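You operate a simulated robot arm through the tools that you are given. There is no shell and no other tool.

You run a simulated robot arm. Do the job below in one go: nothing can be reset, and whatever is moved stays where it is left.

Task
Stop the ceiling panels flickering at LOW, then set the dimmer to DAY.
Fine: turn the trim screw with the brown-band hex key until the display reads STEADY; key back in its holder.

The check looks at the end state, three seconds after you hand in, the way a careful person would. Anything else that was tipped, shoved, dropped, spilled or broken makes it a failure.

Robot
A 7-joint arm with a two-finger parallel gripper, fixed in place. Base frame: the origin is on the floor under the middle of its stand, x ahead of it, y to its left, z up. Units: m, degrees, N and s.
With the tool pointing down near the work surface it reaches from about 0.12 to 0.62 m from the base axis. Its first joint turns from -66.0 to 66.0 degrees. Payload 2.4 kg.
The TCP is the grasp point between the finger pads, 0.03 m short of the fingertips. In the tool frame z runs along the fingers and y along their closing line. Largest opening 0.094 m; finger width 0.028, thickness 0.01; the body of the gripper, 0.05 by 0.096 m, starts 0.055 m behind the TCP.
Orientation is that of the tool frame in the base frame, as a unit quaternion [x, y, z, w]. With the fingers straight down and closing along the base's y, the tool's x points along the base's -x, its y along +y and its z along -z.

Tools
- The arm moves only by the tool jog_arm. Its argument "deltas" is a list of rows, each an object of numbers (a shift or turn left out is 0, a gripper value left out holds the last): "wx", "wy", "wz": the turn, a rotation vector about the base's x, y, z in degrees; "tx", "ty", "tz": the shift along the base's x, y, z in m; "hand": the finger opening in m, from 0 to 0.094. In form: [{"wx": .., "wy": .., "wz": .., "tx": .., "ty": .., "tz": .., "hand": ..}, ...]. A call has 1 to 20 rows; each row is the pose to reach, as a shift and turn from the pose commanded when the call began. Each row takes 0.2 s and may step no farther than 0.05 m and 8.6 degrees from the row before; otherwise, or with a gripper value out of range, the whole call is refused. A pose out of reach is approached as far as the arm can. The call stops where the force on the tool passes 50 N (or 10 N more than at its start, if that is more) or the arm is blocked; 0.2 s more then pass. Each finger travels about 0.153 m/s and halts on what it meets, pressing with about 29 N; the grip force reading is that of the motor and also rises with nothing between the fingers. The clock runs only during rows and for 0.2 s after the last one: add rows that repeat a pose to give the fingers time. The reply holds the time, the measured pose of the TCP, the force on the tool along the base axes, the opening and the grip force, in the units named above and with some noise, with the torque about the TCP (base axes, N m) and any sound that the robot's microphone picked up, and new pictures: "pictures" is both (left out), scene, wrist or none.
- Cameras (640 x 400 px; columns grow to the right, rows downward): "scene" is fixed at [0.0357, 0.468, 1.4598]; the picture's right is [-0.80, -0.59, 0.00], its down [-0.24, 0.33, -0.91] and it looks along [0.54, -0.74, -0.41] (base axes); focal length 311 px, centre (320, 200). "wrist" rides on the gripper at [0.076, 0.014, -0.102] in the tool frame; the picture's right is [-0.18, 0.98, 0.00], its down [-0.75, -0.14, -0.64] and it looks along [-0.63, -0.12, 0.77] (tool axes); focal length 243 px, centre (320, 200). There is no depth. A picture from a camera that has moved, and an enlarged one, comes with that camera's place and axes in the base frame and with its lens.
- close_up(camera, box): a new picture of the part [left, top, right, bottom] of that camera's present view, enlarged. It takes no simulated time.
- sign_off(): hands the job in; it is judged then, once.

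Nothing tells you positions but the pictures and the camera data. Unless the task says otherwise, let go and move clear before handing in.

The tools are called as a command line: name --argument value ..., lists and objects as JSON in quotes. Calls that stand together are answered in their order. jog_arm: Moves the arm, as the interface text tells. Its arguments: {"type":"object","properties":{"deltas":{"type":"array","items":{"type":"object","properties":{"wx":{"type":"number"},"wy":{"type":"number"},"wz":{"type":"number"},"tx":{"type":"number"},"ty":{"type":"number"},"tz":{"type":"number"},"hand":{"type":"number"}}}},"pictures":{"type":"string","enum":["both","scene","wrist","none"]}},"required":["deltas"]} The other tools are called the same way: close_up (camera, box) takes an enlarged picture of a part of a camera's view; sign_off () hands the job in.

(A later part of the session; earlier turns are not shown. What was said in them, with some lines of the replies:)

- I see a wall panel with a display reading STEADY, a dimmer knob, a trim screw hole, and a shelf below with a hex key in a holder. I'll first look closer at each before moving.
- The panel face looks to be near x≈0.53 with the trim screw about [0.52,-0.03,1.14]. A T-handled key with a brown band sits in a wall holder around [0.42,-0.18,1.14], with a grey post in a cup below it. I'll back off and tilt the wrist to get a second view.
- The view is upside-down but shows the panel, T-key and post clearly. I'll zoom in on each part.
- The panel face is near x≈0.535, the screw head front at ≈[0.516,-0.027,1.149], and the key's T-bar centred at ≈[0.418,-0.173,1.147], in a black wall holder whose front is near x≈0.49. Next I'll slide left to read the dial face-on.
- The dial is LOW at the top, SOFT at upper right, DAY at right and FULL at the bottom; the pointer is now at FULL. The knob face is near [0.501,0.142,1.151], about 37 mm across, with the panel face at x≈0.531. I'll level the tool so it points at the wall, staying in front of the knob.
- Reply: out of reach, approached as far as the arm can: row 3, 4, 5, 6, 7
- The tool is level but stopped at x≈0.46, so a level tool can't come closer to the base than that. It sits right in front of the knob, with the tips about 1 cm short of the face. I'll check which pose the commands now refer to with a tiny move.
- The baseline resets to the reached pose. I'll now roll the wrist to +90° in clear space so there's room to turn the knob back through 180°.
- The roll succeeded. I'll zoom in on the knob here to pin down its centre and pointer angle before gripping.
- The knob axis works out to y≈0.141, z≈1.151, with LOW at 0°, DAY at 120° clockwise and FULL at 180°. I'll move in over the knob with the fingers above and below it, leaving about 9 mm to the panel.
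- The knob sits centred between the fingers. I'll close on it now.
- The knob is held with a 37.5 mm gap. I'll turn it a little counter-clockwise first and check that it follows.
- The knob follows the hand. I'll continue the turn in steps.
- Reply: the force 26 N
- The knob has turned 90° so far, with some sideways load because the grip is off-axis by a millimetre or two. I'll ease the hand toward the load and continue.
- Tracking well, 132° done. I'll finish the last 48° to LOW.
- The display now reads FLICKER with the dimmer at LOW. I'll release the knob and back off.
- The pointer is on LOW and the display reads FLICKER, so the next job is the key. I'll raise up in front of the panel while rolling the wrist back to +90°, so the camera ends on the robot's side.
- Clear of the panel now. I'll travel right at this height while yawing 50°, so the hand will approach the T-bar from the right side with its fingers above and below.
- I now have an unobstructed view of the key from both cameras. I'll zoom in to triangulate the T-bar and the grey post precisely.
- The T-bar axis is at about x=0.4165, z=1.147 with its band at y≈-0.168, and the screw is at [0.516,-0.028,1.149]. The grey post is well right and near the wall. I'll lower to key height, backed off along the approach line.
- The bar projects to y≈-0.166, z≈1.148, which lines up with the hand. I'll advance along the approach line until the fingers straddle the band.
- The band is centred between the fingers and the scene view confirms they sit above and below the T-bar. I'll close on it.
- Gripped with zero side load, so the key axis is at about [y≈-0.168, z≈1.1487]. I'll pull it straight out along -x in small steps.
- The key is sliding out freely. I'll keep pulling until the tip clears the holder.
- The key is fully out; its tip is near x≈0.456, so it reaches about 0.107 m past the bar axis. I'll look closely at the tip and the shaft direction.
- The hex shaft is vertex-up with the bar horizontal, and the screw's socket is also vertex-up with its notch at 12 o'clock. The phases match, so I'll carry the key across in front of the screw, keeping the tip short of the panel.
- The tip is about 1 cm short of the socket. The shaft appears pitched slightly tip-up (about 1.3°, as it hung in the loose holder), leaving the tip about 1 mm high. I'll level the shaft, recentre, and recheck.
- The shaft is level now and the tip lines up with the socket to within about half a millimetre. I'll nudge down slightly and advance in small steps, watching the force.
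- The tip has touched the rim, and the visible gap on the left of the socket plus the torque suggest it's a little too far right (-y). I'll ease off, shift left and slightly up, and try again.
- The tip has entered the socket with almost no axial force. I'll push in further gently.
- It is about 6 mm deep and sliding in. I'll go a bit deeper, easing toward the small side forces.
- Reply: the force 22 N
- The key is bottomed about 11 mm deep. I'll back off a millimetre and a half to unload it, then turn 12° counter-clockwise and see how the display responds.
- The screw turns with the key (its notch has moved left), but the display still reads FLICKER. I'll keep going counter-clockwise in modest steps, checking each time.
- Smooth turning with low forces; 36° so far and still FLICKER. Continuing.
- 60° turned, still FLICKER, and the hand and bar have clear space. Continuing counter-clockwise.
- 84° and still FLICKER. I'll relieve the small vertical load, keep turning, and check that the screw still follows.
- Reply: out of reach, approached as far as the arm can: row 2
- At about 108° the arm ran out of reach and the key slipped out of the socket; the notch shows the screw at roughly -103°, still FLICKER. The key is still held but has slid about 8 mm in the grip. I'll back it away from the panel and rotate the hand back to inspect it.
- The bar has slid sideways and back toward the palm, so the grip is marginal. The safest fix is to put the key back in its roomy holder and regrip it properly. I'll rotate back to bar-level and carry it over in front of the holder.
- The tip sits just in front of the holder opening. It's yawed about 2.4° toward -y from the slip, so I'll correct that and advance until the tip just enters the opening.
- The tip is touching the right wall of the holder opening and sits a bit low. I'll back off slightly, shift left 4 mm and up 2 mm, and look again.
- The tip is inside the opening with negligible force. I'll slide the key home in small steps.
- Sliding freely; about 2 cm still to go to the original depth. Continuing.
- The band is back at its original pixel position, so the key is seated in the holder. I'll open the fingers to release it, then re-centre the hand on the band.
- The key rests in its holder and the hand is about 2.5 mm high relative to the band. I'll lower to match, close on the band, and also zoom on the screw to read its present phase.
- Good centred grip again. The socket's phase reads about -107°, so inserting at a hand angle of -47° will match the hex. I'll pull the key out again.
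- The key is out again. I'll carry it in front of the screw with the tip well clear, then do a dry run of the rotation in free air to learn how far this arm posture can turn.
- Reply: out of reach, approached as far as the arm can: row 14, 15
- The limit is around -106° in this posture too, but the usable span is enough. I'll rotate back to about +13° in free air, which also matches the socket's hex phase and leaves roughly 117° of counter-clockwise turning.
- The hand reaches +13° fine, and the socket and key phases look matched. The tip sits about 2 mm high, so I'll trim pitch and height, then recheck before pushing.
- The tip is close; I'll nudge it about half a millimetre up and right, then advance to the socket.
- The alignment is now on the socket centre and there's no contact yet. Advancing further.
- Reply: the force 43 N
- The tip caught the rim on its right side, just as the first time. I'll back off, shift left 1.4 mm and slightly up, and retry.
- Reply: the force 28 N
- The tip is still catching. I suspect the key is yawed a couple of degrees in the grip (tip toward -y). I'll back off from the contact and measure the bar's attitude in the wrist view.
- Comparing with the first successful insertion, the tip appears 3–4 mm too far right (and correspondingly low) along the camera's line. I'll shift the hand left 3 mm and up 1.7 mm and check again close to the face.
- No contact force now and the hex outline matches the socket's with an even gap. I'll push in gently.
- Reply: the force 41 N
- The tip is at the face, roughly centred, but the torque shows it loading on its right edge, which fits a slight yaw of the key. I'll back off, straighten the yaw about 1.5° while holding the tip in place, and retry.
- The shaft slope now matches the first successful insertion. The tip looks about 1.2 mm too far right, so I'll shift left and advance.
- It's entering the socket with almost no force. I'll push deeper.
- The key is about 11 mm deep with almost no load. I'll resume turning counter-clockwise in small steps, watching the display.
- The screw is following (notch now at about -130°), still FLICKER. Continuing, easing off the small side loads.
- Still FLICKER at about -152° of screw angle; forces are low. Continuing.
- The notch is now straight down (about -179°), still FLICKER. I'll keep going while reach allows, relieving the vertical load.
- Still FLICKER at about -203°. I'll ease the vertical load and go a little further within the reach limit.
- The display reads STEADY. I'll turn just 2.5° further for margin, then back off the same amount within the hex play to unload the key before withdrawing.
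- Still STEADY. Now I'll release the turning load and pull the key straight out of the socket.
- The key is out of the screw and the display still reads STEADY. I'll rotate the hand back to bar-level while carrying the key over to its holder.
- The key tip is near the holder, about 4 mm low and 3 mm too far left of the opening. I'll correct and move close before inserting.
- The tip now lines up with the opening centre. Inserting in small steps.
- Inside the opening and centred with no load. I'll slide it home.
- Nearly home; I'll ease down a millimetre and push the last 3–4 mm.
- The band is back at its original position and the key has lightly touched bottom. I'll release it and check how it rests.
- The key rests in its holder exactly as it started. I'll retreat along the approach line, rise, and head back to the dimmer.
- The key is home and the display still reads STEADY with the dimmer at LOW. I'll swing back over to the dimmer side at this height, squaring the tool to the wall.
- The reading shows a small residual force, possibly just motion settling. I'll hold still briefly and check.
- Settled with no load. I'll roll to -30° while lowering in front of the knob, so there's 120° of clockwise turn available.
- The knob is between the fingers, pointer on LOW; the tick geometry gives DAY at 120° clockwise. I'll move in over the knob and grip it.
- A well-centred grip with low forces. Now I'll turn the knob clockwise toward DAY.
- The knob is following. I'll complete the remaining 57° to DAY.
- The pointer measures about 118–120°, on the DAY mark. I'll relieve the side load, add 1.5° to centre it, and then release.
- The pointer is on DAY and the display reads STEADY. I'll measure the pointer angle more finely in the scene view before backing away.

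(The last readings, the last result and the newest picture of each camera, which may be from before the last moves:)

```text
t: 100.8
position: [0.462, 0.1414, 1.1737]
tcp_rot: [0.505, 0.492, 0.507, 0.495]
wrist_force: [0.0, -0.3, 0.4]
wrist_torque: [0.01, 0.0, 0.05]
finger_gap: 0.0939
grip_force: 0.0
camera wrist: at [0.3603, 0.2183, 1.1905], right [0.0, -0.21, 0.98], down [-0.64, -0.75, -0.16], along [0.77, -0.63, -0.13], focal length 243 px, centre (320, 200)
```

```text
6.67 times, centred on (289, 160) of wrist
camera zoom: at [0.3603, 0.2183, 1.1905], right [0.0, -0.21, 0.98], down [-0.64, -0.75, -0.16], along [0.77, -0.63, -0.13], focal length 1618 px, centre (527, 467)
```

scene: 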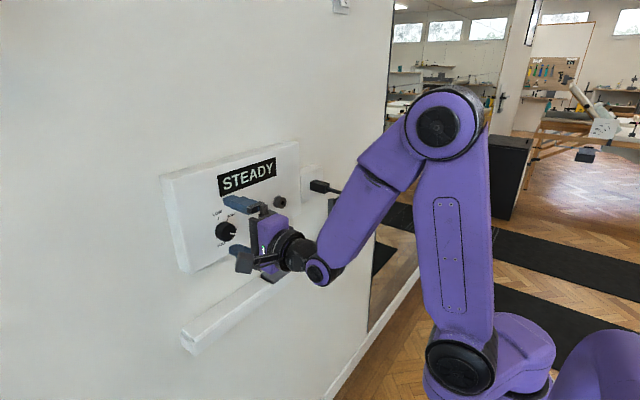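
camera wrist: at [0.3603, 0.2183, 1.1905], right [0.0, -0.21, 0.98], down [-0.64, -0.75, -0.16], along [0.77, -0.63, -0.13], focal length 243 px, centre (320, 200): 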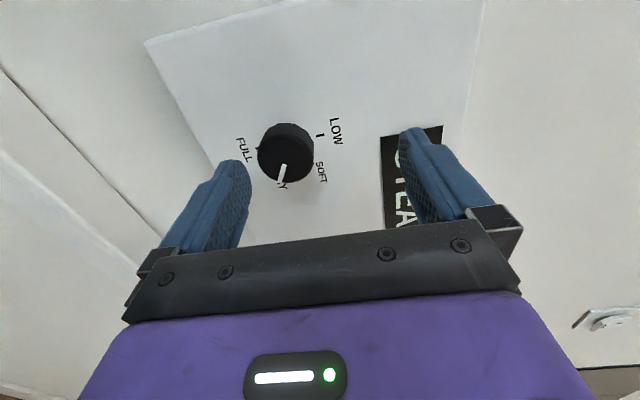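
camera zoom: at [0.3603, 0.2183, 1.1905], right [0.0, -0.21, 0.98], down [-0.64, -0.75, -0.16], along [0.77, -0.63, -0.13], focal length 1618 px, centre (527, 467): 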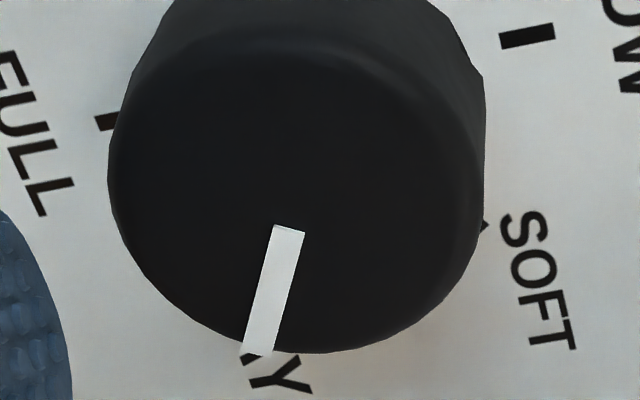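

Both views put the pointer at about 119°, squarely on DAY (120°). I'll move the arm up and clear of the panel and do a final check.

jog_arm --deltas '[{"tz": 0.02}, {"tz": 0.045, "tx": -0.005}, {"tz": 0.07, "tx": -0.012}, {"tz": 0.095, "tx": -0.02}, {"tz": 0.12, "tx": -0.03}, {"tz": 0.145, "tx": -0.04}, {"tz": 0.17, "tx": -0.055}, {"tz": 0.19, "tx": -0.07}, {"tz": 0.19, "tx": -0.07}]'

close_up --camera "scene" --box '[160, 140, 400, 290]'

close_up --camera "scene" --box '[290, 160, 380, 260]'

```text
t: 102.8
position: [0.3918, 0.1408, 1.3637]
tcp_rot: [0.505, 0.493, 0.507, 0.494]
wrist_force: [0.5, -0.4, 0.3]
wrist_torque: [0.03, -0.02, 0.01]
finger_gap: 0.0939
grip_force: 0.1
camera wrist: at [0.29, 0.2171, 1.3801], right [0.0, -0.21, 0.98], down [-0.64, -0.75, -0.16], along [0.77, -0.63, -0.13], focal length 243 px, centre (320, 200)
```

scene: 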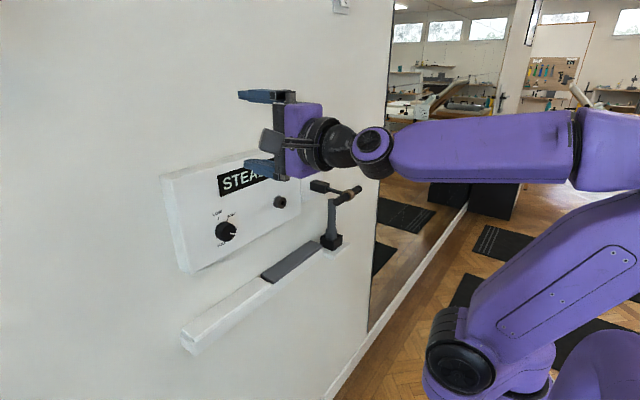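
wrist: 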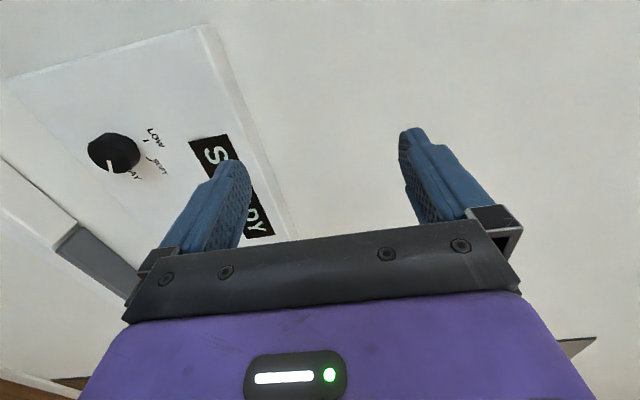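

```text
2.67 times, centred on (280, 215) of scene
camera zoom: at [0.0357, 0.468, 1.4598], right [-0.8, -0.59, 0.0], down [-0.24, 0.33, -0.91], along [0.54, -0.74, -0.41], focal length 829 px, centre (427, 160)
```

zoom: 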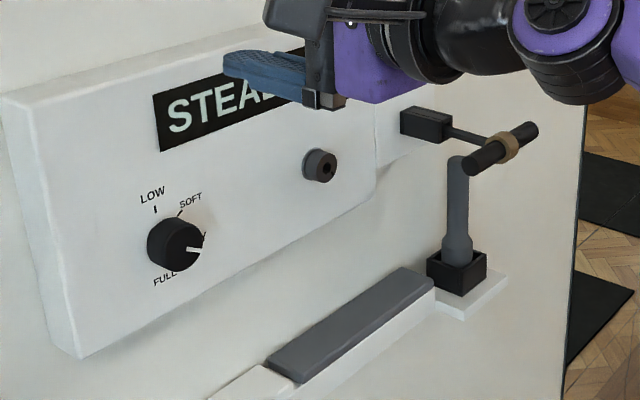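

```text
4.00 times, centred on (335, 210) of scene
camera zoom: at [0.0357, 0.468, 1.4598], right [-0.8, -0.59, 0.0], down [-0.24, 0.33, -0.91], along [0.54, -0.74, -0.41], focal length 1244 px, centre (260, 160)
```

zoom: 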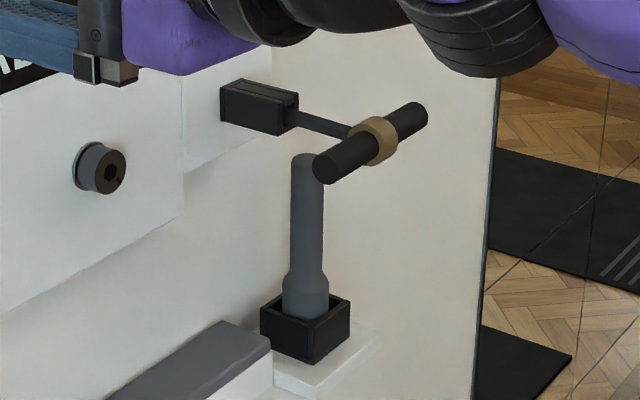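

Before backing off I saw the full display read STEADY; the hand now hides part of it. The dimmer is on DAY, the key is in its holder as it started, the grey post is untouched, and the arm is clear. The display also read STEADY at LOW before I moved the dimmer, so I'm handing in.

sign_off

```text
The job is handed in.
```

The flicker at LOW is trimmed out, the dimmer is now on DAY, and I've handed the job in.

- **Trim:** With the dimmer at LOW the display read FLICKER. I turned the trim screw about 220° counter-clockwise with the brown-band key until it read STEADY. It still read STEADY at LOW after the key was back in its holder. I stopped soon after it changed, so I don't know how far inside the steady range the screw sits.
- **Key:** It is back in its holder, in the same position as at the start. It slipped in the grip once partway through, so I put it back in the holder and regripped it before finishing the turn.
- **Dimmer:** The pointer measured about 119°, against the DAY mark at 120°, and the display read STEADY there too.
- **Surroundings:** The grey post and the shelf look undisturbed, and the arm is up and clear of the panel.
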